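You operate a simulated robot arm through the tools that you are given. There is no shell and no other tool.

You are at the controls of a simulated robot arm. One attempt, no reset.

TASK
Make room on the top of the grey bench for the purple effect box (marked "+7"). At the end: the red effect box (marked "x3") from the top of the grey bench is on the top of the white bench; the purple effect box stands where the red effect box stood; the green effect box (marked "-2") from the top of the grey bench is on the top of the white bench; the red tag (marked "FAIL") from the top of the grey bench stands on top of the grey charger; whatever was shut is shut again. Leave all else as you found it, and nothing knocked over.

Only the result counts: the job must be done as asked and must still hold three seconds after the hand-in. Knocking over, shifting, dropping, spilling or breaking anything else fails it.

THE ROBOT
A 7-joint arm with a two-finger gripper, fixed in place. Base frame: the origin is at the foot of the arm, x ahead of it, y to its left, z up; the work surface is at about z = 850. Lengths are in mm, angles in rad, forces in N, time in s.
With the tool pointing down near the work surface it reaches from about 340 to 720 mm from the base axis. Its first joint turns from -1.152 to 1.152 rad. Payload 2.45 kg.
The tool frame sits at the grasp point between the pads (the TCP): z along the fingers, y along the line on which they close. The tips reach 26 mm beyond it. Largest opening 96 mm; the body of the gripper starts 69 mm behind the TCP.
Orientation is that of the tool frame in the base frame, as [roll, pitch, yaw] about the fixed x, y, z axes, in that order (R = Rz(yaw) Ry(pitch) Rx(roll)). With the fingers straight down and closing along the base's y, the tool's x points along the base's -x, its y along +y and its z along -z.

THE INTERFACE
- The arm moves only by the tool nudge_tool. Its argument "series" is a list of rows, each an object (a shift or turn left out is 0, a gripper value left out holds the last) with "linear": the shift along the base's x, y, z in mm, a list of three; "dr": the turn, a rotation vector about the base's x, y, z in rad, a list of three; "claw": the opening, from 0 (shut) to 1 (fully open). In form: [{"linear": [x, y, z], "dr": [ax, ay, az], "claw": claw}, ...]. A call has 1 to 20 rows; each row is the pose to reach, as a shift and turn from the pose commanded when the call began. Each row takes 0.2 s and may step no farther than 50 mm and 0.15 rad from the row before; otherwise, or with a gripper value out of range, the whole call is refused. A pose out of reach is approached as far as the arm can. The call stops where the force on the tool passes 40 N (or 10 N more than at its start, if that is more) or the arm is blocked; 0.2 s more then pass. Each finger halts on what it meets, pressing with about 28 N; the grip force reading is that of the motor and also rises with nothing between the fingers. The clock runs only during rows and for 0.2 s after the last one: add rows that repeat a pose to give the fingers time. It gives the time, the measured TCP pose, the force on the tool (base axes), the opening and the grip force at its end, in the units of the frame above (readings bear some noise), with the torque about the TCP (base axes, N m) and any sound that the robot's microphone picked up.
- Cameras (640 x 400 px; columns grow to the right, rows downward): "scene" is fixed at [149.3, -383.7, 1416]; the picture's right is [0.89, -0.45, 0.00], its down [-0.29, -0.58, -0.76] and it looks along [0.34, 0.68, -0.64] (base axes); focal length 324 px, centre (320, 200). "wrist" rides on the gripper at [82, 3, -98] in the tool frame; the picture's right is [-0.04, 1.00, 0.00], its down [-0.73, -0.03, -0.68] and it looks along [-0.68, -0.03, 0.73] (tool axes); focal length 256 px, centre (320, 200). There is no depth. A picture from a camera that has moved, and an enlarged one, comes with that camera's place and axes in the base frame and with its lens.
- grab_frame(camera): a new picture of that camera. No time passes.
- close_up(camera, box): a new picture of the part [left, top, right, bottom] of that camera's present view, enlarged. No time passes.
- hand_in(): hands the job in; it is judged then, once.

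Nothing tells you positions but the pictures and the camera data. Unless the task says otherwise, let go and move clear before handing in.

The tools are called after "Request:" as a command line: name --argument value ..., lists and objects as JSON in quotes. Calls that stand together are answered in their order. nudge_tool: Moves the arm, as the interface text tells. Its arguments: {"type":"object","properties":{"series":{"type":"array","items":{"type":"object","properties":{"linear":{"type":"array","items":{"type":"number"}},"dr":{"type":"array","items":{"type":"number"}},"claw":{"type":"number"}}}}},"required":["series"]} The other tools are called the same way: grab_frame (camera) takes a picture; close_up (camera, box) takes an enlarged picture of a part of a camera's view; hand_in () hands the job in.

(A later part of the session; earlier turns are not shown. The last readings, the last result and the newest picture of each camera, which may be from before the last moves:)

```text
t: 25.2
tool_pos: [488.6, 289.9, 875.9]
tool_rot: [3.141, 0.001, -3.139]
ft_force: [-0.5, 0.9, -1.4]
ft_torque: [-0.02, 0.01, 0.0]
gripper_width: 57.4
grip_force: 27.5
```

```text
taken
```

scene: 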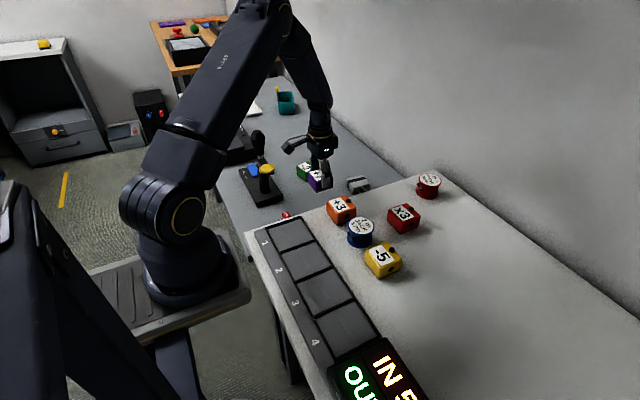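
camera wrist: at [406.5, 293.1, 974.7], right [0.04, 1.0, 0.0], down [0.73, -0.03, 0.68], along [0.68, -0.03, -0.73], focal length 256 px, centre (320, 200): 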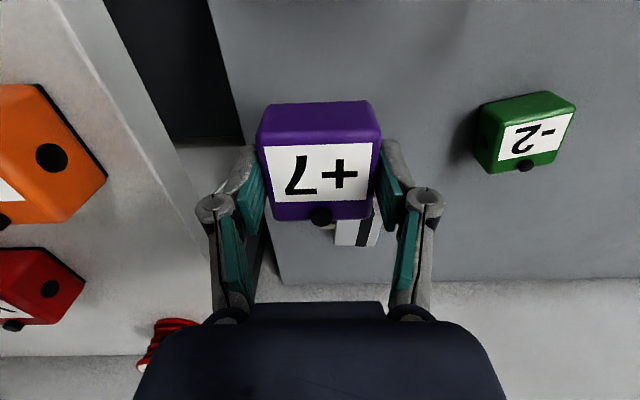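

Directly above the old red spot. Lowering to just above the grey surface, then small steps to contact.

Request:
nudge_tool --series '[{"linear": [0, 0, -35]}, {"linear": [0, 0, -65]}, {"linear": [0, 0, -82]}, {"linear": [0, 0, -90]}, {"linear": [0, 0, -90]}]'

Request:
nudge_tool --series '[{"linear": [0, 0, -1.5]}, {"linear": [0, 0, -3]}, {"linear": [0, 0, -3]}]'

```text
t: 26.4
tool_pos: [488.6, 289.5, 786.6]
tool_rot: [-3.141, -0.001, -3.14]
ft_force: [-0.1, -0.1, -1.6]
ft_torque: [-0.03, -0.02, 0.01]
gripper_width: 57.6
grip_force: 27.9
```

```text
t: 27.2
tool_pos: [488.5, 289.8, 783.2]
tool_rot: [3.141, 0.001, -3.14]
ft_force: [0.1, 0.1, -0.8]
ft_torque: [0.0, 0.0, 0.02]
gripper_width: 57.3
grip_force: 27.8
```

Request:
nudge_tool --series '[{"linear": [0, 0, -1]}, {"linear": [0, 0, -2]}, {"linear": [0, 0, -2]}]'

```text
t: 28.0
tool_pos: [489.0, 289.0, 781.5]
tool_rot: [3.142, 0.0, -3.141]
ft_force: [0.1, -0.1, -0.8]
ft_torque: [0.0, -0.01, -0.01]
gripper_width: 57.4
grip_force: 28.0
```

Force is still only the hanging weight, so continuing down a millimetre at a time.

Request:
nudge_tool --series '[{"linear": [0, 0, -0.7]}, {"linear": [0, 0, -1.2]}, {"linear": [0, 0, -1.2]}]'

Request:
grab_frame --camera "wrist"

```text
t: 28.8
tool_pos: [489.0, 289.6, 782.4]
tool_rot: [3.141, 0.001, -3.141]
ft_force: [-3.6, -2.0, 19.1]
ft_torque: [-0.11, 0.22, -0.01]
gripper_width: 57.7
grip_force: 28.4
```

```text
taken
camera wrist: at [406.6, 292.7, 879.9], right [0.04, 1.0, 0.0], down [0.73, -0.03, 0.68], along [0.68, -0.03, -0.73], focal length 256 px, centre (320, 200)
```

wrist: 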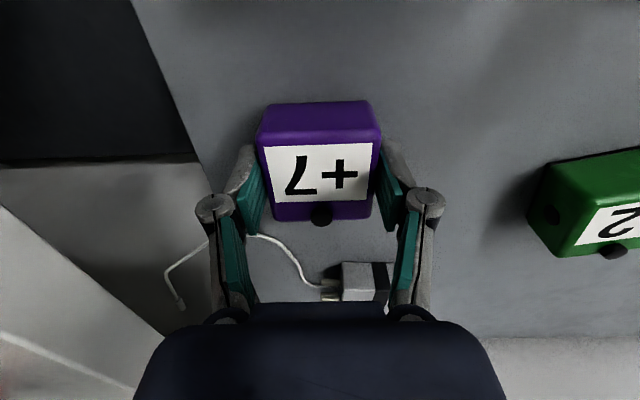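

Contact made. Easing back slightly to relieve the force, releasing and rising.

Request:
nudge_tool --series '[{"linear": [0, 0, 0.7]}, {"linear": [0, 0, 0.7]}, {"linear": [0, 0, 0.7], "claw": 0.75}, {"linear": [0, 0, 0.7], "claw": 0.75}, {"linear": [0, 0, 0.7], "claw": 0.75}, {"linear": [0, 0, 15], "claw": 0.75}, {"linear": [0, 0, 50], "claw": 0.75}, {"linear": [0, 0, 96.2], "claw": 0.75}, {"linear": [0, 0, 96.2], "claw": 0.75}]'

Request:
grab_frame --camera "wrist"

Request:
grab_frame --camera "scene"

Request:
close_up --camera "wrist" --box '[264, 40, 384, 115]'

Request:
close_up --camera "wrist" --box '[264, 80, 392, 160]'

```text
t: 30.8
tool_pos: [488.3, 289.6, 878.0]
tool_rot: [3.141, 0.0, -3.14]
ft_force: [0.1, 0.4, 0.2]
ft_torque: [0.01, 0.0, -0.03]
gripper_width: 71.8
grip_force: 0.1
```

```text
taken
camera wrist: at [407.2, 293.1, 976.3], right [0.04, 1.0, 0.0], down [0.73, -0.03, 0.68], along [0.68, -0.03, -0.73], focal length 256 px, centre (320, 200)
```

wrist: 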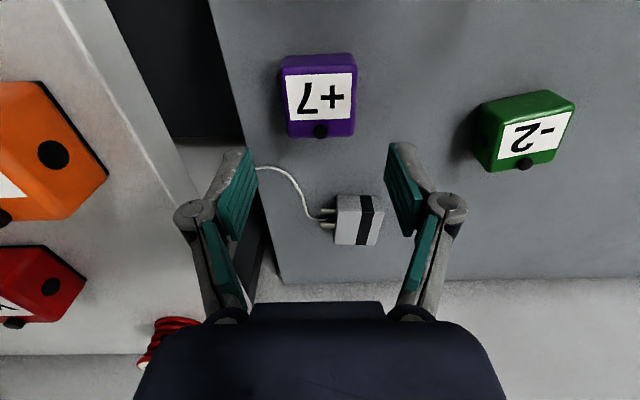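

```text
taken
```

scene: 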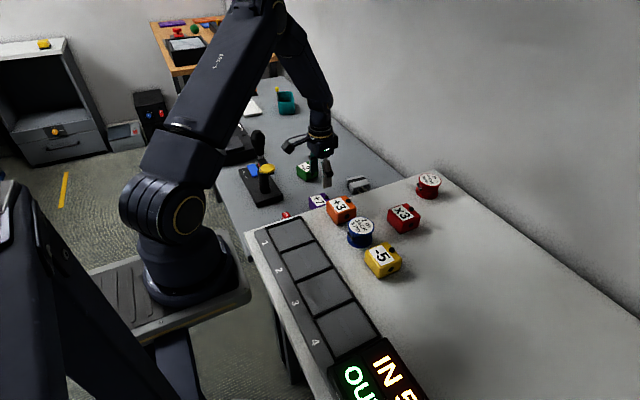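

```text
5.33 times, centred on (324, 78) of wrist
camera zoom: at [407.2, 293.1, 976.3], right [0.04, 1.0, 0.0], down [0.73, -0.03, 0.68], along [0.68, -0.03, -0.73], focal length 1365 px, centre (299, 853)
```

zoom: 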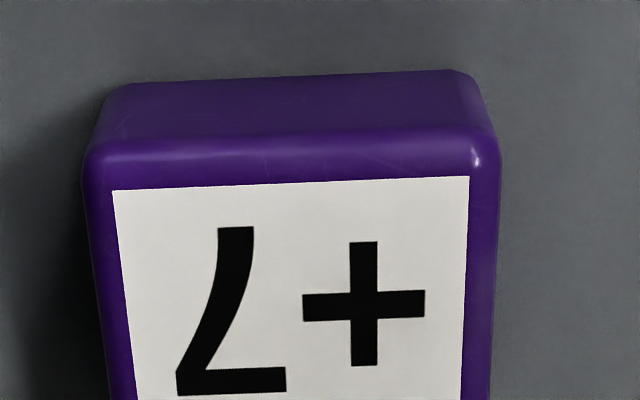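

```text
5.00 times, centred on (328, 120) of wrist
camera zoom: at [407.2, 293.1, 976.3], right [0.04, 1.0, 0.0], down [0.73, -0.03, 0.68], along [0.68, -0.03, -0.73], focal length 1280 px, centre (280, 600)
```

zoom: 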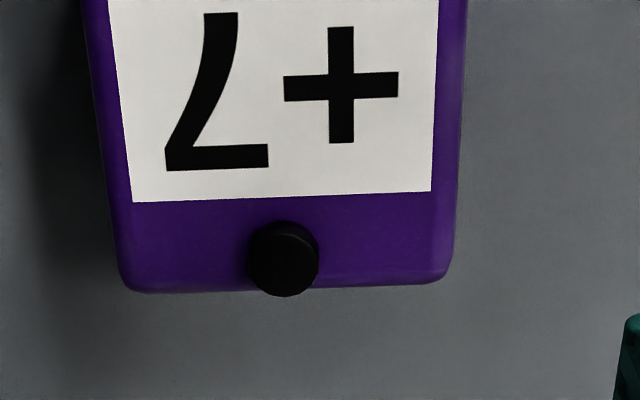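

Purple matches the red box's former spot to within about a millimetre. Next the green box, at about (530, 470.5) turned ~0.215 rad; moving above it with matching yaw and testing reach.

Request:
nudge_tool --series '[{"linear": [0, 0, 45], "claw": 0.8}, {"linear": [0, 0, 85], "claw": 0.8}, {"linear": [8, 40, 85], "dr": [0, 0, 0.05]}, {"linear": [18, 85, 85], "dr": [0, 0, 0.1]}, {"linear": [28, 130, 85], "dr": [0, 0, 0.16]}, {"linear": [40.5, 175, 85], "dr": [0, 0, 0.215]}, {"linear": [40.5, 180.5, 85], "dr": [0, 0, 0.215]}, {"linear": [40.5, 180.5, 45], "dr": [0, 0, 0.215]}, {"linear": [40.5, 180.5, 5], "dr": [0, 0, 0.215]}, {"linear": [40.5, 180.5, 5], "dr": [0, 0, 0.215]}]'

Request:
grab_frame --camera "wrist"

Request:
grab_frame --camera "scene"

```text
t: 33.0
tool_pos: [523.9, 463.3, 887.8]
tool_rot: [-3.141, 0.0, -2.925]
ft_force: [0.1, 0.3, 0.9]
ft_torque: [0.01, 0.02, -0.02]
gripper_width: 76.8
grip_force: 0.0
out of reach, approached as far as the arm can: row 6, 7, 8, 9, 10
```

```text
taken
camera wrist: at [442.1, 449.4, 985.9], right [-0.17, 0.98, 0.0], down [0.72, 0.13, 0.68], along [0.67, 0.12, -0.73], focal length 256 px, centre (320, 200)
```

wrist: 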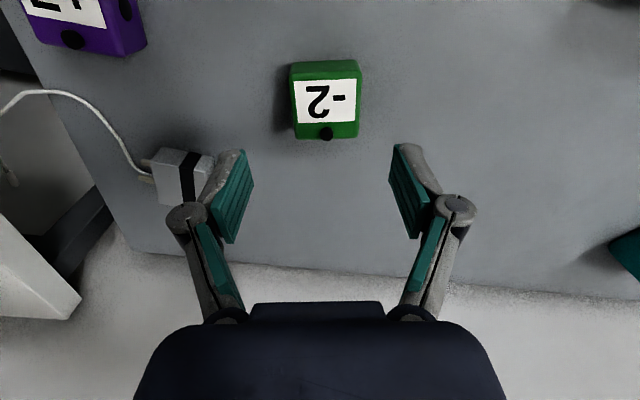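

```text
taken
```

scene: 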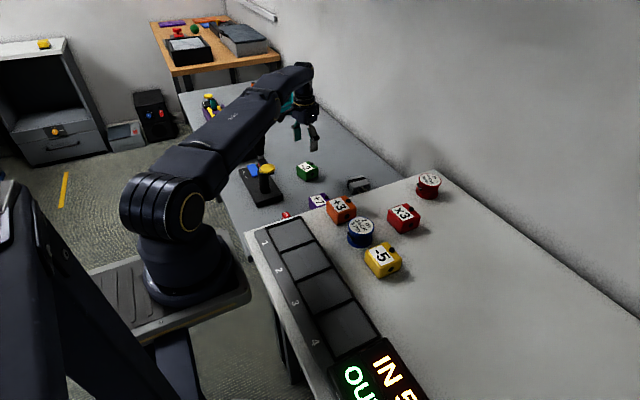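

The vertical tool tops out at r≈699 here, about 10 mm short of the green box, so I'd need a slight outward tilt about the closing axis. First checking clearances: the joystick handle and camera arm, and how the command frame behaves.

Request:
close_up --camera "scene" --box '[220, 60, 348, 220]'

Request:
nudge_tool --series '[{"linear": [0, 0, 0]}]'

```text
2.50 times, centred on (284, 140) of scene
camera zoom: at [149.3, -383.7, 1416.0], right [0.89, -0.45, 0.0], down [-0.29, -0.58, -0.76], along [0.34, 0.68, -0.64], focal length 811 px, centre (410, 350)
```

zoom: 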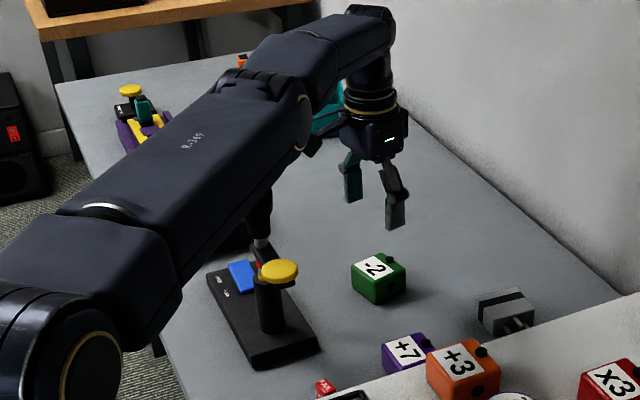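

```text
t: 33.4
tool_pos: [522.2, 464.0, 887.8]
tool_rot: [3.141, -0.001, -2.926]
ft_force: [0.0, 0.3, -0.1]
ft_torque: [0.0, -0.01, -0.04]
gripper_width: 76.9
grip_force: 0.1
```

The command frame follows the reached pose. Let me measure the green box precisely from here before choosing the grip.

Request:
close_up --camera "wrist" --box '[264, 50, 392, 130]'

Request:
close_up --camera "wrist" --box '[264, 80, 392, 160]'

Request:
close_up --camera "wrist" --box '[100, 120, 228, 200]'

```text
5.00 times, centred on (328, 90) of wrist
camera zoom: at [442.1, 449.4, 986.1], right [-0.17, 0.98, 0.0], down [0.72, 0.13, 0.68], along [0.67, 0.12, -0.73], focal length 1280 px, centre (280, 750)
```

zoom: 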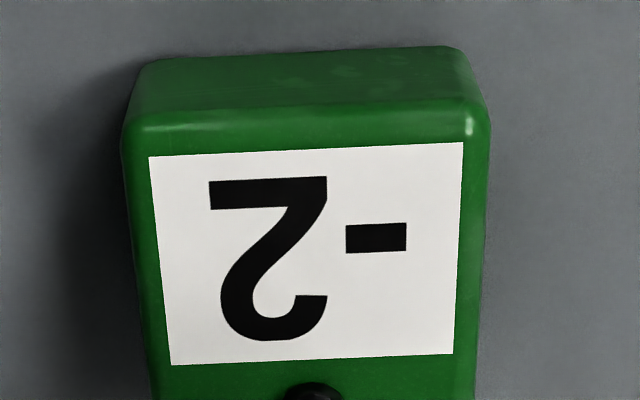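

```text
5.00 times, centred on (328, 120) of wrist
camera zoom: at [442.1, 449.4, 986.1], right [-0.17, 0.98, 0.0], down [0.72, 0.13, 0.68], along [0.67, 0.12, -0.73], focal length 1280 px, centre (280, 600)
```

zoom: 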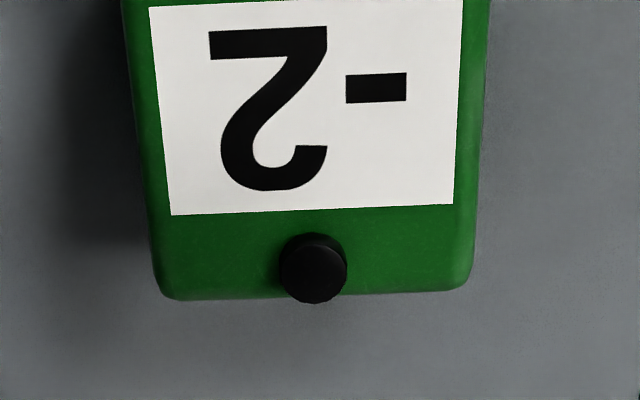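

```text
5.00 times, centred on (164, 160) of wrist
camera zoom: at [442.1, 449.4, 986.1], right [-0.17, 0.98, 0.0], down [0.72, 0.13, 0.68], along [0.67, 0.12, -0.73], focal length 1280 px, centre (1100, 400)
```

zoom: 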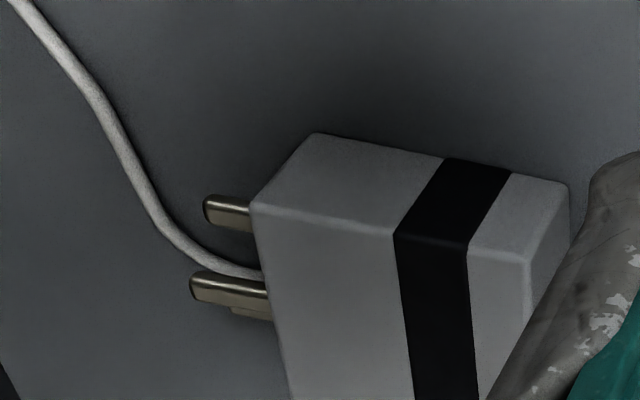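

Green's centre is (529.8, 470.3), yaw 0.22. To extend reach safely away from the joystick, I'll turn the gripper 90° so it closes along the box's other axis, camera on the −y side, then tilt outward. First rotate in free space.

Request:
nudge_tool --series '[{"linear": [-10, -20, 30], "dr": [0, 0, 0.1432]}, {"linear": [-20, -40, 55], "dr": [0, 0, 0.2864]}, {"linear": [-30, -60, 60], "dr": [0, 0, 0.4296]}, {"linear": [-30, -60, 60], "dr": [0, 0, 0.5728]}, {"linear": [-30, -60, 60], "dr": [0, 0, 0.716]}, {"linear": [-30, -60, 60], "dr": [0, 0, 0.8592]}, {"linear": [-30, -60, 60], "dr": [0, 0, 1.0024]}, {"linear": [-30, -60, 60], "dr": [0, 0, 1.1456]}, {"linear": [-30, -60, 60], "dr": [0, 0, 1.2888]}, {"linear": [-30, -60, 60], "dr": [0, 0, 1.432]}, {"linear": [-30, -60, 60], "dr": [0, 0, 1.575]}, {"linear": [-30, -60, 60], "dr": [0, 0, 1.575]}]'

Request:
grab_frame --camera "wrist"

Request:
grab_frame --camera "scene"

```text
t: 36.0
tool_pos: [494.1, 403.4, 948.3]
tool_rot: [3.14, 0.002, -1.348]
ft_force: [-0.2, 0.0, -0.3]
ft_torque: [0.0, -0.01, 0.03]
gripper_width: 77.1
grip_force: 0.1
```

```text
taken
camera wrist: at [508.0, 323.8, 1045.5], right [-0.98, -0.18, 0.0], down [-0.13, 0.72, 0.68], along [-0.12, 0.67, -0.73], focal length 256 px, centre (320, 200)
```

wrist: 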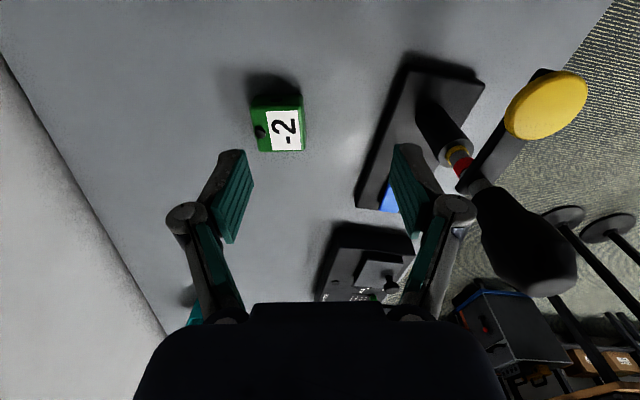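

```text
taken
```

scene: 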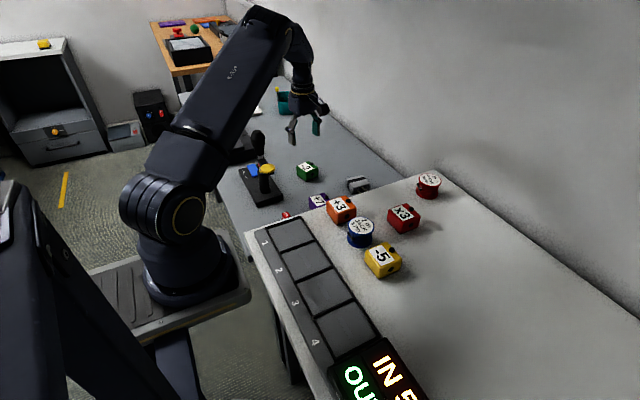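

Gripper is turned with the camera toward −y. Now tilting outward by 0.4 rad about the box's x' axis, still in free space.

Request:
nudge_tool --series '[{"dr": [0.1269, 0.0283, 0]}, {"dr": [0.2538, 0.0567, 0]}, {"dr": [0.3904, 0.0872, 0]}, {"dr": [0.3904, 0.0872, 0]}]'

Request:
nudge_tool --series '[{"linear": [12, 22, -20]}, {"linear": [24, 44, -40]}, {"linear": [36.8, 63.5, -60]}, {"linear": [36.8, 63.5, -60]}]'

Request:
grab_frame --camera "wrist"

Request:
grab_frame --camera "scene"

```text
t: 37.0
tool_pos: [493.1, 405.0, 947.3]
tool_rot: [-3.141, 0.402, -1.351]
ft_force: [1.4, 0.2, -0.1]
ft_torque: [-0.03, 0.0, -0.02]
gripper_width: 76.8
grip_force: 0.0
```

```text
t: 38.0
tool_pos: [531.0, 468.0, 887.3]
tool_rot: [-3.14, 0.399, -1.35]
ft_force: [0.0, 0.2, -0.2]
ft_torque: [0.01, -0.01, 0.03]
gripper_width: 77.0
grip_force: 0.0
```

```text
taken
camera wrist: at [551.4, 356.4, 945.7], right [-0.98, -0.18, 0.02], down [-0.06, 0.41, 0.91], along [-0.17, 0.89, -0.41], focal length 256 px, centre (320, 200)
```

wrist: 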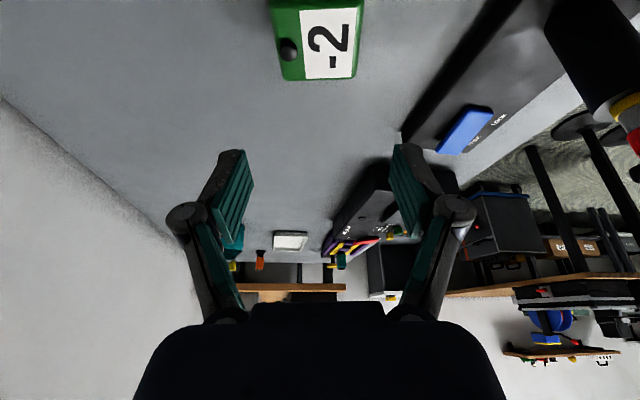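

```text
taken
```

scene: 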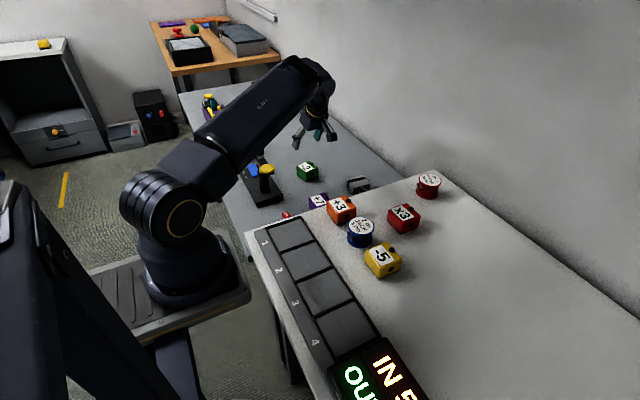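

The tilted pose reaches (531, 468) fine. Lowering partway and checking the arm's clearance to the joystick.

Request:
nudge_tool --series '[{"linear": [0, -1, -20]}, {"linear": [0, -1.5, -40]}, {"linear": [0, -1.5, -55]}, {"linear": [0, -1.5, -55]}]'

Request:
grab_frame --camera "wrist"

Request:
close_up --camera "scene" --box '[180, 60, 372, 220]'

```text
t: 39.0
tool_pos: [530.7, 467.3, 831.9]
tool_rot: [-3.141, 0.399, -1.351]
ft_force: [0.2, 0.0, 0.2]
ft_torque: [-0.04, 0.01, 0.01]
gripper_width: 76.9
grip_force: 0.1
```

```text
taken
camera wrist: at [551.4, 355.1, 890.3], right [-0.98, -0.18, 0.02], down [-0.06, 0.41, 0.91], along [-0.17, 0.89, -0.41], focal length 256 px, centre (320, 200)
```

wrist: 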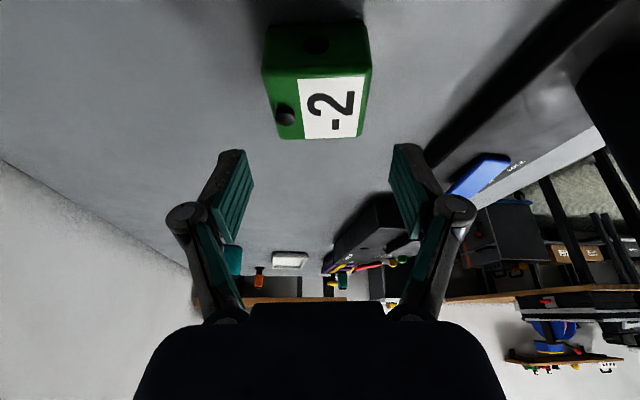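

```text
2.50 times, centred on (276, 140) of scene
camera zoom: at [149.3, -383.7, 1416.0], right [0.89, -0.45, 0.0], down [-0.29, -0.58, -0.76], along [0.34, 0.68, -0.64], focal length 811 px, centre (430, 350)
```

zoom: 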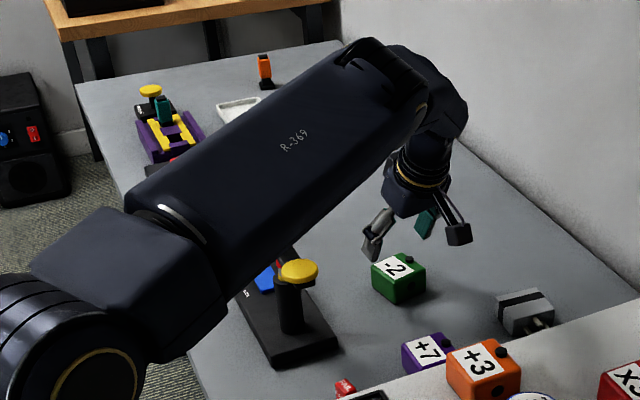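

The arm link is well above and to the side of the joystick, and green is centred between the fingers. Continuing down.

Request:
nudge_tool --series '[{"linear": [0, 0, -15]}, {"linear": [0, 0, -30]}, {"linear": [0, 0, -40]}, {"linear": [0, 0, -40]}]'

Request:
grab_frame --camera "wrist"

Request:
close_up --camera "scene" --box '[260, 100, 388, 220]'

```text
t: 40.0
tool_pos: [530.3, 466.7, 791.8]
tool_rot: [3.141, 0.4, -1.351]
ft_force: [0.2, -0.3, 0.2]
ft_torque: [-0.03, 0.03, 0.02]
gripper_width: 77.1
grip_force: 0.0
```

```text
taken
camera wrist: at [551.4, 354.9, 850.8], right [-0.98, -0.18, 0.02], down [-0.06, 0.41, 0.91], along [-0.17, 0.89, -0.41], focal length 256 px, centre (320, 200)
```

wrist: 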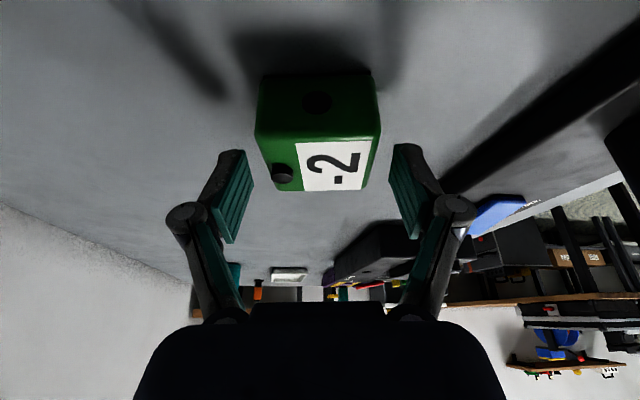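

```text
3.33 times, centred on (324, 160) of scene
camera zoom: at [149.3, -383.7, 1416.0], right [0.89, -0.45, 0.0], down [-0.29, -0.58, -0.76], along [0.34, 0.68, -0.64], focal length 1081 px, centre (307, 333)
```

zoom: 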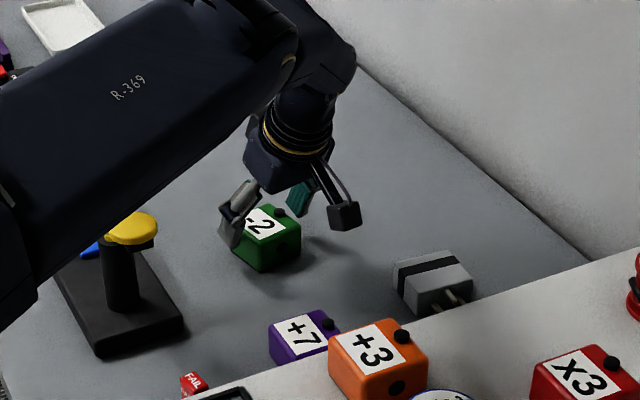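

Nearly there; lowering the last 15 mm and closing.

Request:
nudge_tool --series '[{"linear": [0, 0, -8]}, {"linear": [0, 0, -15]}, {"linear": [0, 0, -15]}, {"linear": [0, 0, -15], "claw": 0.4}, {"linear": [0, 0, -15], "claw": 0.4}, {"linear": [0, 0, -15], "claw": 0.4}, {"linear": [0, 0, -15], "claw": 0.4}, {"linear": [0, 0, -15], "claw": 0.4}]'

Request:
grab_frame --camera "wrist"

```text
t: 41.8
tool_pos: [530.3, 466.8, 777.5]
tool_rot: [3.141, 0.399, -1.35]
ft_force: [0.3, 0.4, -0.2]
ft_torque: [-0.01, -0.04, -0.03]
gripper_width: 57.6
grip_force: 28.2
```

```text
taken
camera wrist: at [551.3, 354.8, 835.7], right [-0.98, -0.18, 0.02], down [-0.06, 0.41, 0.91], along [-0.17, 0.89, -0.41], focal length 256 px, centre (320, 200)
```

wrist: 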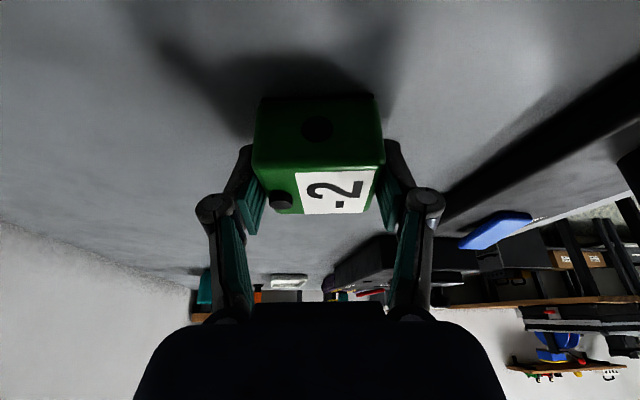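

Green is gripped (57.6 mm). Lifting vertically first, then drawing inward, keeping the tool orientation so the box stays level.

Request:
nudge_tool --series '[{"linear": [0, 0, 6]}, {"linear": [0, 0, 20]}, {"linear": [0, 0, 50]}, {"linear": [0, 0, 85]}, {"linear": [-8, -14, 120]}, {"linear": [-18, -32, 155]}, {"linear": [-28, -50, 190]}, {"linear": [-36, -64, 223]}, {"linear": [-36, -64, 223]}]'

Request:
grab_frame --camera "wrist"

Request:
grab_frame --camera "scene"

```text
t: 43.8
tool_pos: [494.5, 402.6, 1000.9]
tool_rot: [-3.141, 0.401, -1.351]
ft_force: [0.4, 0.5, -1.5]
ft_torque: [0.0, -0.02, -0.04]
gripper_width: 57.5
grip_force: 28.4
```

```text
taken
camera wrist: at [515.6, 290.6, 1059.8], right [-0.98, -0.18, 0.02], down [-0.06, 0.41, 0.91], along [-0.17, 0.89, -0.41], focal length 256 px, centre (320, 200)
```

wrist: 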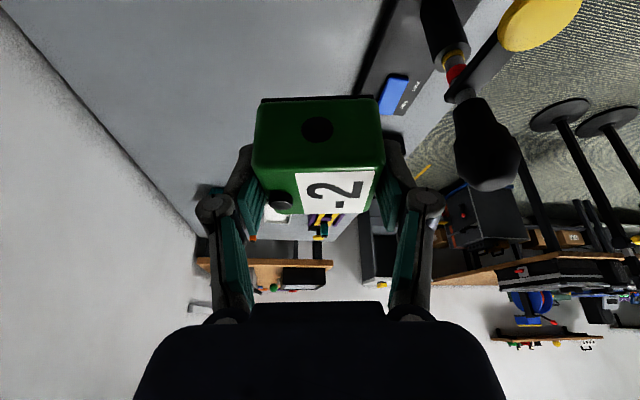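

```text
taken
```

scene: 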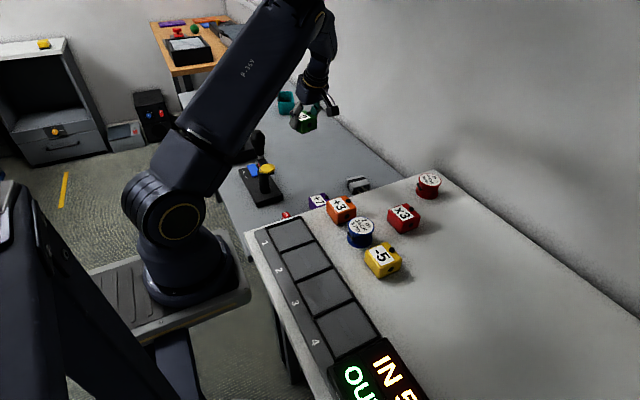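

Held and level. Carrying it over the white bench to a clear spot near (610, −90), turning about the vertical only.

Request:
nudge_tool --series '[{"linear": [10, -45, 0], "dr": [0, 0, -0.07]}, {"linear": [21, -90, 0], "dr": [0, 0, -0.14]}, {"linear": [32, -135, 0], "dr": [0, 0, -0.21]}, {"linear": [42, -180, 0], "dr": [0, 0, -0.28]}, {"linear": [53, -225, 0], "dr": [0, 0, -0.36]}, {"linear": [63, -270, 0], "dr": [0, 0, -0.43]}, {"linear": [74, -315, 0], "dr": [0, 0, -0.5]}, {"linear": [84, -360, 0], "dr": [0, 0, -0.58]}, {"linear": [95, -405, 0], "dr": [0, 0, -0.65]}, {"linear": [105, -450, 0], "dr": [0, 0, -0.72]}, {"linear": [115.5, -493, 0], "dr": [0, 0, -0.8]}, {"linear": [115.5, -493, 0], "dr": [0, 0, -0.8]}]'

Request:
grab_frame --camera "wrist"

Request:
grab_frame --camera "scene"

```text
t: 46.4
tool_pos: [611.0, -90.4, 999.4]
tool_rot: [-3.141, 0.401, -2.151]
ft_force: [0.1, 0.4, -1.8]
ft_torque: [0.0, 0.02, 0.03]
gripper_width: 57.7
grip_force: 28.3
```

```text
taken
camera wrist: at [545.3, -184.4, 1058.1], right [-0.81, 0.58, 0.02], down [0.25, 0.33, 0.91], along [0.52, 0.75, -0.41], focal length 256 px, centre (320, 200)
```

wrist: 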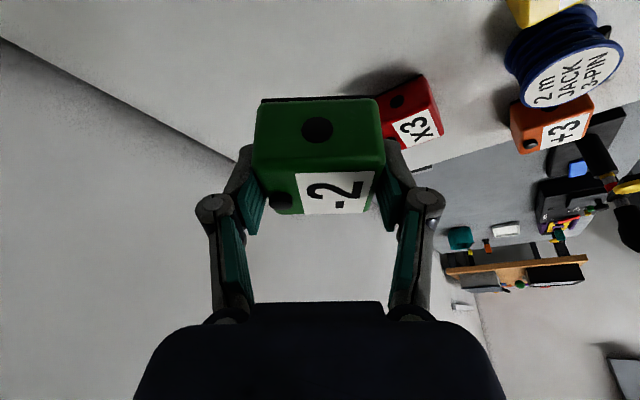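

```text
taken
```

scene: 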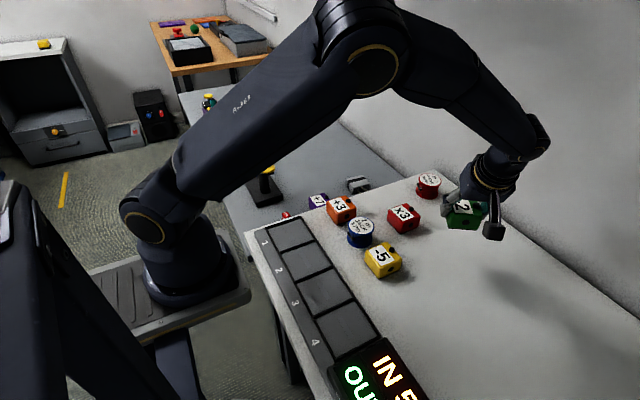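

Clear below. Lowering to just above the surface, then small steps.

Request:
nudge_tool --series '[{"linear": [0, 0, -40]}, {"linear": [0, 0, -75]}, {"linear": [0, 0, -97]}, {"linear": [0, 0, -107]}, {"linear": [0, 0, -107]}]'

Request:
nudge_tool --series '[{"linear": [0, 0, -1.5]}, {"linear": [0, 0, -3]}, {"linear": [0, 0, -3]}]'

```text
t: 47.6
tool_pos: [611.7, -90.7, 893.3]
tool_rot: [-3.141, 0.4, -2.151]
ft_force: [-0.4, 0.2, -1.6]
ft_torque: [-0.01, 0.0, 0.02]
gripper_width: 57.5
grip_force: 27.6
```

```text
t: 48.4
tool_pos: [611.6, -90.2, 889.3]
tool_rot: [-3.141, 0.399, -2.149]
ft_force: [0.1, 0.0, -0.9]
ft_torque: [0.01, -0.02, 0.01]
gripper_width: 57.5
grip_force: 28.1
```

Request:
nudge_tool --series '[{"linear": [0, 0, -0.7]}, {"linear": [0, 0, -1.3]}, {"linear": [0, 0, -1.3]}]'

Request:
close_up --camera "scene" --box '[400, 160, 528, 240]'

```text
t: 49.2
tool_pos: [610.6, -90.6, 888.4]
tool_rot: [-3.141, 0.4, -2.15]
ft_force: [0.4, -1.3, -2.2]
ft_torque: [0.01, -0.01, -0.01]
gripper_width: 57.4
grip_force: 28.0
```

```text
5.00 times, centred on (464, 200) of scene
camera zoom: at [149.3, -383.7, 1416.0], right [0.89, -0.45, 0.0], down [-0.29, -0.58, -0.76], along [0.34, 0.68, -0.64], focal length 1622 px, centre (-400, 200)
```

zoom: 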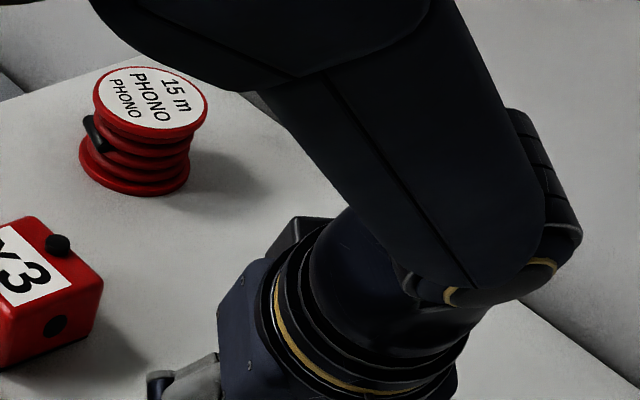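

Request:
nudge_tool --series '[{"linear": [0, 0, -0.7]}, {"linear": [0, 0, -1.3]}, {"linear": [0, 0, -1.3]}]'

Request:
grab_frame --camera "wrist"

Request:
grab_frame --camera "scene"

```text
t: 50.0
tool_pos: [610.3, -90.5, 886.4]
tool_rot: [-3.141, 0.399, -2.152]
ft_force: [0.2, 0.0, -2.1]
ft_torque: [-0.03, 0.0, -0.01]
gripper_width: 57.5
grip_force: 28.4
```

```text
taken
camera wrist: at [545.1, -184.2, 946.1], right [-0.82, 0.58, 0.02], down [0.25, 0.33, 0.91], along [0.52, 0.75, -0.41], focal length 256 px, centre (320, 200)
```

wrist: 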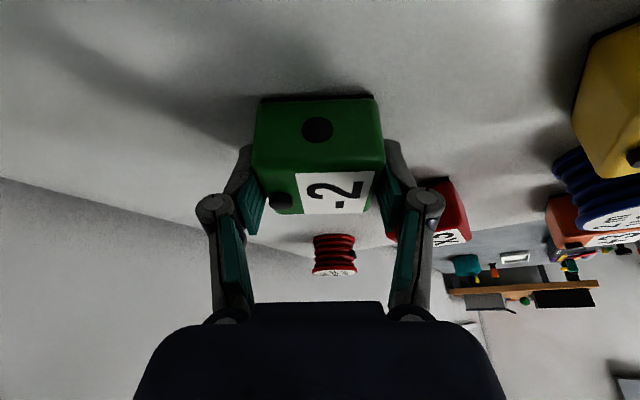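

```text
taken
```

scene: 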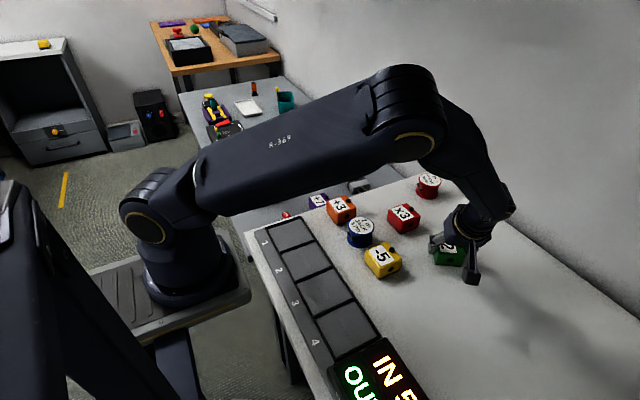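

Still hanging free; continuing in ~1 mm steps.

Request:
nudge_tool --series '[{"linear": [0, 0, -0.6]}, {"linear": [0, 0, -1.0]}, {"linear": [0, 0, -1.0]}]'

```text
t: 50.8
tool_pos: [611.5, -90.7, 886.8]
tool_rot: [3.141, 0.399, -2.149]
ft_force: [-1.4, 0.2, 3.7]
ft_torque: [-0.17, 0.1, -0.05]
gripper_width: 57.4
grip_force: 27.5
```

Contact confirmed. Releasing and rising straight up.

Request:
nudge_tool --series '[{"linear": [0, 0, 0]}, {"linear": [0, 0, 0], "claw": 0.8}, {"linear": [0, 0, 0], "claw": 0.8}, {"linear": [0, 0, 0], "claw": 0.8}, {"linear": [0, 0, 15], "claw": 0.8}, {"linear": [0, 0, 50], "claw": 0.8}, {"linear": [0, 0, 95], "claw": 0.8}, {"linear": [0, 0, 130], "claw": 0.8}, {"linear": [0, 0, 130], "claw": 0.8}]'

Request:
grab_frame --camera "wrist"

Request:
grab_frame --camera "scene"

```text
t: 52.8
tool_pos: [611.6, -90.1, 1017.4]
tool_rot: [-3.14, 0.399, -2.151]
ft_force: [0.3, 0.3, 0.1]
ft_torque: [0.03, 0.01, 0.02]
gripper_width: 77.0
grip_force: 0.1
```

```text
taken
camera wrist: at [545.7, -183.8, 1076.1], right [-0.82, 0.58, 0.02], down [0.25, 0.33, 0.91], along [0.52, 0.75, -0.41], focal length 256 px, centre (320, 200)
```

wrist: 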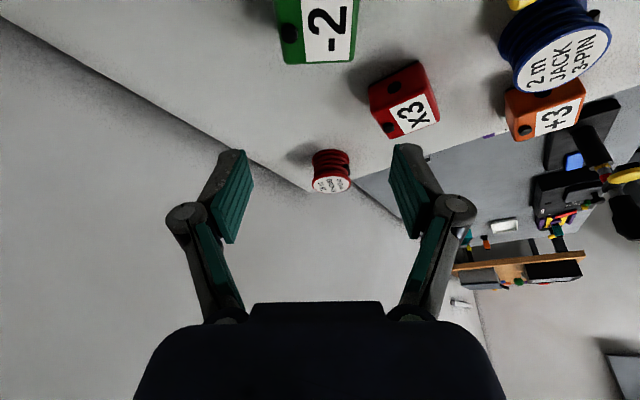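

```text
taken
```

scene: 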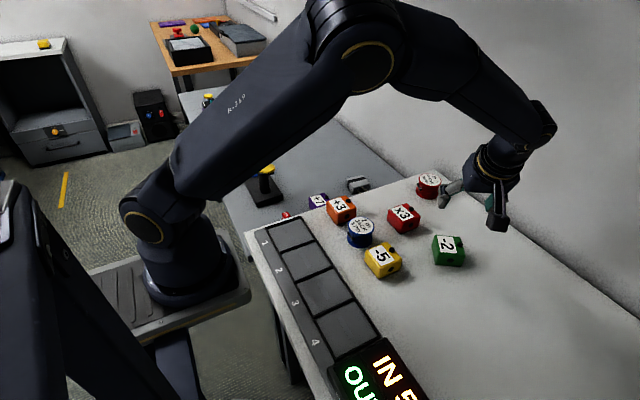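

Green stands on the white bench. Next the FAIL tag: I'll reset the tool to tilt 0.3 and yaw matching the tag (0.156) while travelling at height to above it.

Request:
nudge_tool --series '[{"dr": [-0.0837, 0.0547, 0]}, {"dr": [-0.0837, 0.0547, 0]}]'

Request:
nudge_tool --series '[{"linear": [-24, 36, 0], "dr": [0, 0, -0.084]}, {"linear": [-48, 72, 0], "dr": [0, 0, -0.168]}, {"linear": [-72, 108, 0], "dr": [0, 0, -0.252]}, {"linear": [-97, 144, 0], "dr": [0, 0, -0.336]}, {"linear": [-121, 180, 0], "dr": [0, 0, -0.42]}, {"linear": [-145, 216, 0], "dr": [0, 0, -0.504]}, {"linear": [-170, 252, 0], "dr": [0, 0, -0.588]}, {"linear": [-194, 288, 0], "dr": [0, 0, -0.672]}, {"linear": [-218, 324, 0], "dr": [0, 0, -0.756]}, {"linear": [-242, 360, 0], "dr": [0, 0, -0.835]}, {"linear": [-242, 360, 0], "dr": [0, 0, -0.835], "claw": 0.6}, {"linear": [-242, 360, 0], "dr": [0, 0, -0.835], "claw": 0.6}]'

Request:
grab_frame --camera "wrist"

Request:
grab_frame --camera "scene"

```text
t: 53.4
tool_pos: [610.3, -90.2, 1016.9]
tool_rot: [3.141, 0.301, -2.152]
ft_force: [-0.5, 0.1, -0.7]
ft_torque: [-0.02, 0.01, 0.03]
gripper_width: 76.7
grip_force: 0.1
```

```text
t: 56.0
tool_pos: [368.2, 267.9, 1015.7]
tool_rot: [3.141, 0.3, -2.987]
ft_force: [0.3, 0.8, 0.8]
ft_torque: [0.0, 0.0, -0.01]
gripper_width: 57.6
grip_force: 0.0
```

```text
taken
camera wrist: at [261.6, 254.8, 1085.9], right [-0.12, 0.99, 0.01], down [0.5, 0.05, 0.87], along [0.86, 0.11, -0.5], focal length 256 px, centre (320, 200)
```

wrist: 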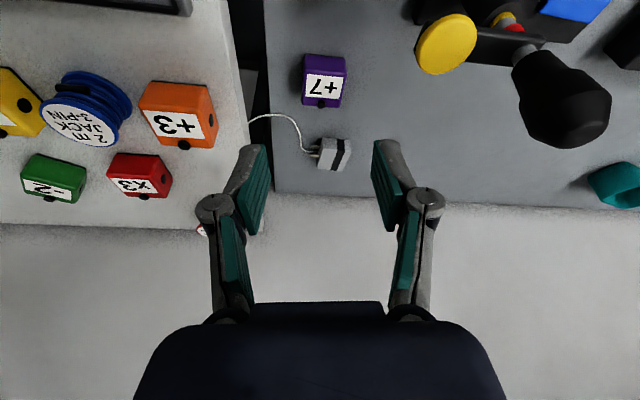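

```text
taken
```

scene: 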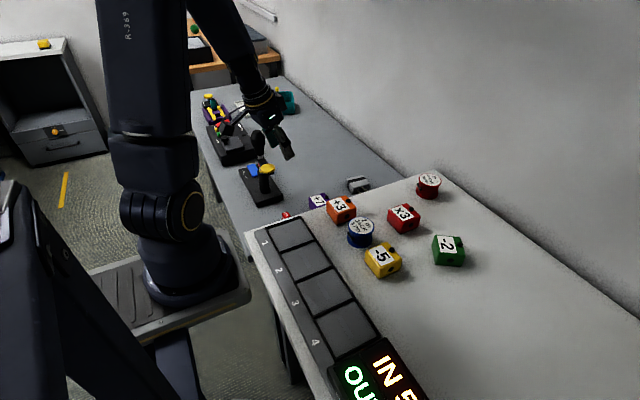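

The tag comes into the camera's view only when lower; descending vertically to TCP z≈845 (tips still above the tag).

Request:
nudge_tool --series '[{"linear": [0, 0, -45]}, {"linear": [0, 0, -90]}, {"linear": [0, 0, -130]}, {"linear": [0, 0, -160]}, {"linear": [0, 0, -172]}, {"linear": [0, 0, -172]}]'

Request:
grab_frame --camera "wrist"

Request:
grab_frame --camera "scene"

```text
t: 57.4
tool_pos: [368.5, 268.9, 843.7]
tool_rot: [-3.14, 0.301, -2.985]
ft_force: [-0.1, -0.2, 0.1]
ft_torque: [0.0, 0.01, 0.02]
gripper_width: 57.6
grip_force: 0.1
```

```text
taken
camera wrist: at [261.3, 255.1, 913.6], right [-0.12, 0.99, 0.01], down [0.5, 0.05, 0.87], along [0.86, 0.11, -0.5], focal length 256 px, centre (320, 200)
```

wrist: 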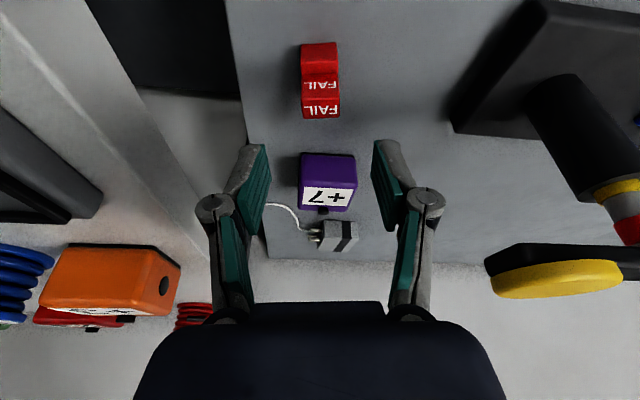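

```text
taken
```

scene: 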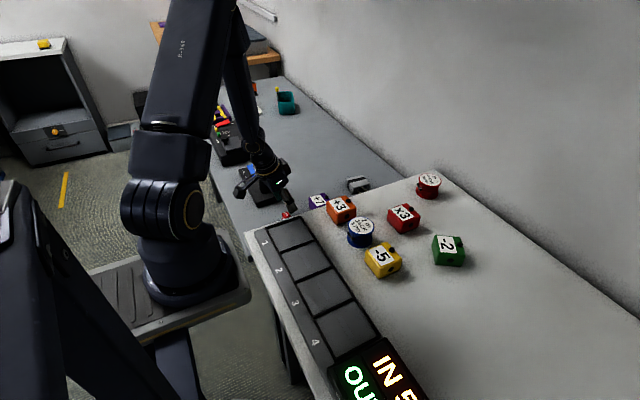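

Request:
close_up --camera "wrist" --box '[272, 30, 368, 130]'

Request:
close_up --camera "wrist" --box '[288, 140, 384, 260]'

Request:
close_up --camera "scene" --box '[220, 140, 348, 230]'

```text
4.00 times, centred on (320, 80) of wrist
camera zoom: at [261.3, 255.1, 913.6], right [-0.12, 0.99, 0.01], down [0.5, 0.05, 0.87], along [0.86, 0.11, -0.5], focal length 1024 px, centre (320, 680)
```

zoom: 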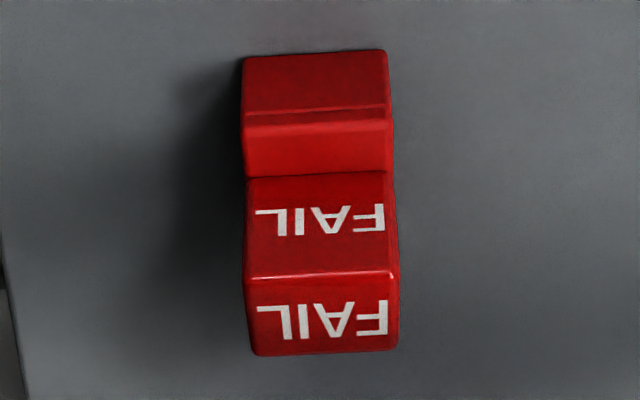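

```text
3.33 times, centred on (336, 200) of wrist
camera zoom: at [261.3, 255.1, 913.6], right [-0.12, 0.99, 0.01], down [0.5, 0.05, 0.87], along [0.86, 0.11, -0.5], focal length 853 px, centre (267, 200)
```

zoom: 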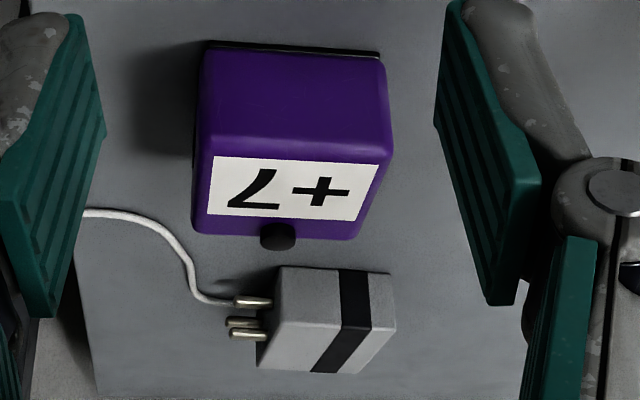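

```text
4.44 times, centred on (284, 185) of scene
camera zoom: at [149.3, -383.7, 1416.0], right [0.89, -0.45, 0.0], down [-0.29, -0.58, -0.76], along [0.34, 0.68, -0.64], focal length 1442 px, centre (480, 267)
```

zoom: 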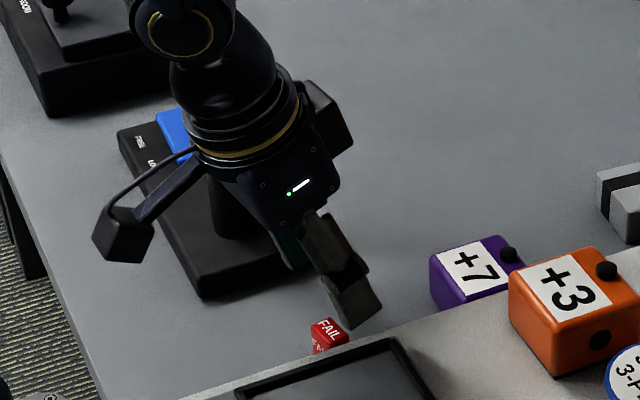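

The tag's upright centre is (369.5, 270.1), top z≈786, yaw 0.16, matching the tool yaw. Lowering around it.

Request:
nudge_tool --series '[{"linear": [-3.4, 0.8, -20]}, {"linear": [-3.4, 0.8, -40]}, {"linear": [-3.4, 0.8, -56]}, {"linear": [-3.4, 0.8, -67]}, {"linear": [-3.4, 0.8, -67]}]'

Request:
grab_frame --camera "wrist"

Request:
close_up --camera "wrist" --box '[224, 100, 416, 250]'

```text
t: 58.6
tool_pos: [364.7, 270.6, 777.4]
tool_rot: [-3.14, 0.301, -2.986]
ft_force: [0.0, -0.2, -0.1]
ft_torque: [-0.03, -0.02, -0.01]
gripper_width: 57.5
grip_force: 0.0
```

```text
taken
camera wrist: at [258.3, 256.7, 847.5], right [-0.12, 0.99, 0.01], down [0.5, 0.05, 0.87], along [0.86, 0.11, -0.5], focal length 256 px, centre (320, 200)
```

wrist: 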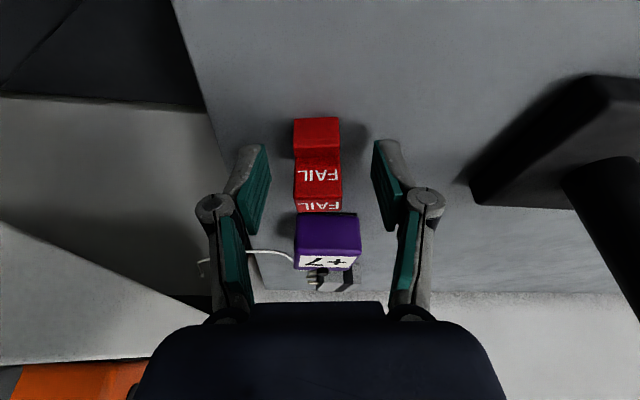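

```text
2.67 times, centred on (320, 175) of wrist
camera zoom: at [258.3, 256.7, 847.5], right [-0.12, 0.99, 0.01], down [0.5, 0.05, 0.87], along [0.86, 0.11, -0.5], focal length 683 px, centre (320, 267)
```

zoom: 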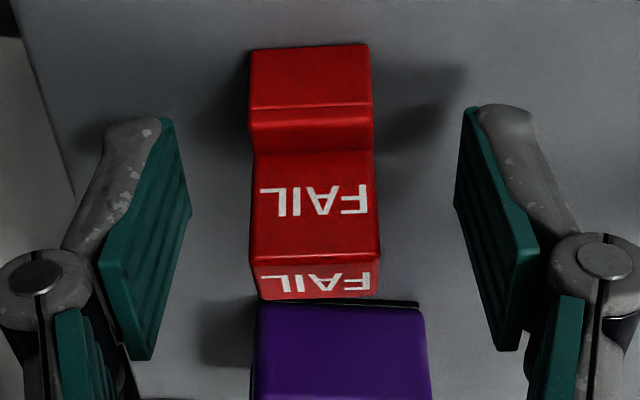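

Pads straddle the tag evenly. Closing on it and lifting slightly.

Request:
nudge_tool --series '[{"claw": 0.1}, {"claw": 0.1}, {"claw": 0.1}, {"claw": 0.1}, {"claw": 0.1}, {"claw": 0.1}]'

Request:
nudge_tool --series '[{"linear": [0, 0, 5]}, {"linear": [0, 0, 20]}, {"linear": [0, 0, 50]}, {"linear": [0, 0, 90]}, {"linear": [0, 0, 120]}, {"linear": [0, 0, 120]}]'

Request:
grab_frame --camera "wrist"

Request:
close_up --camera "wrist" --box '[224, 100, 416, 250]'

Request:
grab_frame --camera "scene"

```text
t: 60.0
tool_pos: [364.0, 270.9, 777.2]
tool_rot: [3.14, 0.301, -2.987]
ft_force: [-0.7, 0.0, -0.3]
ft_torque: [0.0, -0.02, 0.01]
gripper_width: 22.8
grip_force: 27.9
```

```text
t: 61.4
tool_pos: [365.4, 270.0, 897.7]
tool_rot: [-3.141, 0.3, -2.988]
ft_force: [0.3, -0.4, -0.3]
ft_torque: [-0.02, -0.02, -0.06]
gripper_width: 22.6
grip_force: 27.7
```

```text
taken
camera wrist: at [257.9, 256.6, 967.5], right [-0.12, 0.99, 0.01], down [0.5, 0.05, 0.87], along [0.86, 0.11, -0.5], focal length 256 px, centre (320, 200)
```

wrist: 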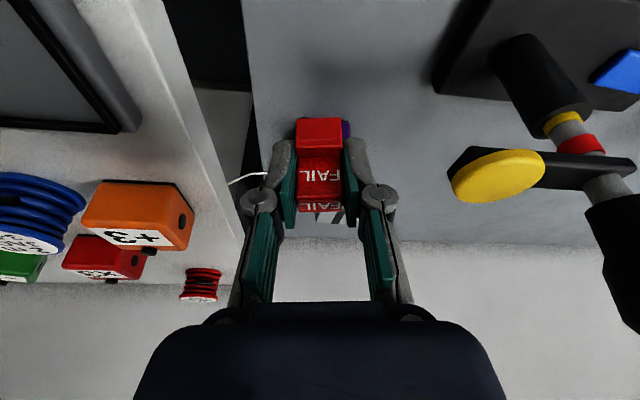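

```text
2.67 times, centred on (320, 175) of wrist
camera zoom: at [257.9, 256.6, 967.5], right [-0.12, 0.99, 0.01], down [0.5, 0.05, 0.87], along [0.86, 0.11, -0.5], focal length 683 px, centre (320, 267)
```

zoom: 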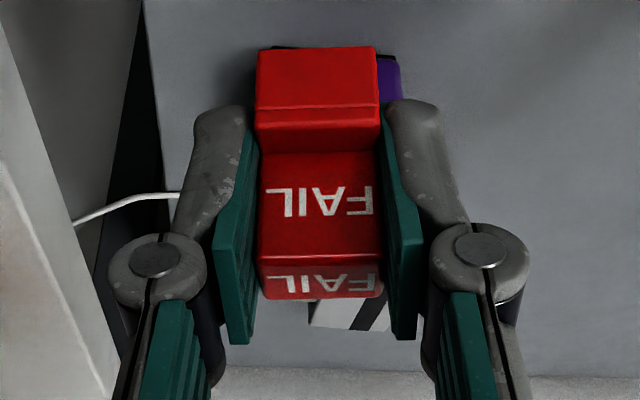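

```text
taken
```

scene: 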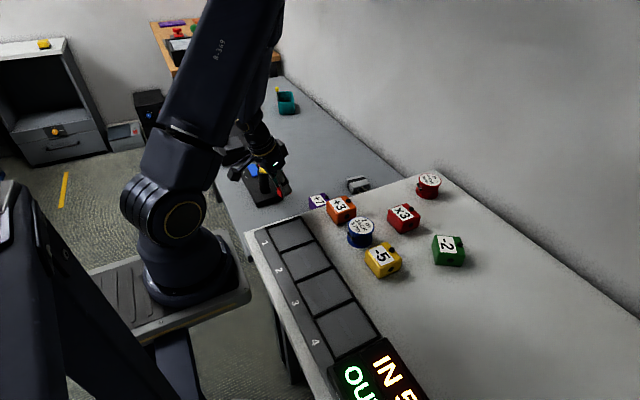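

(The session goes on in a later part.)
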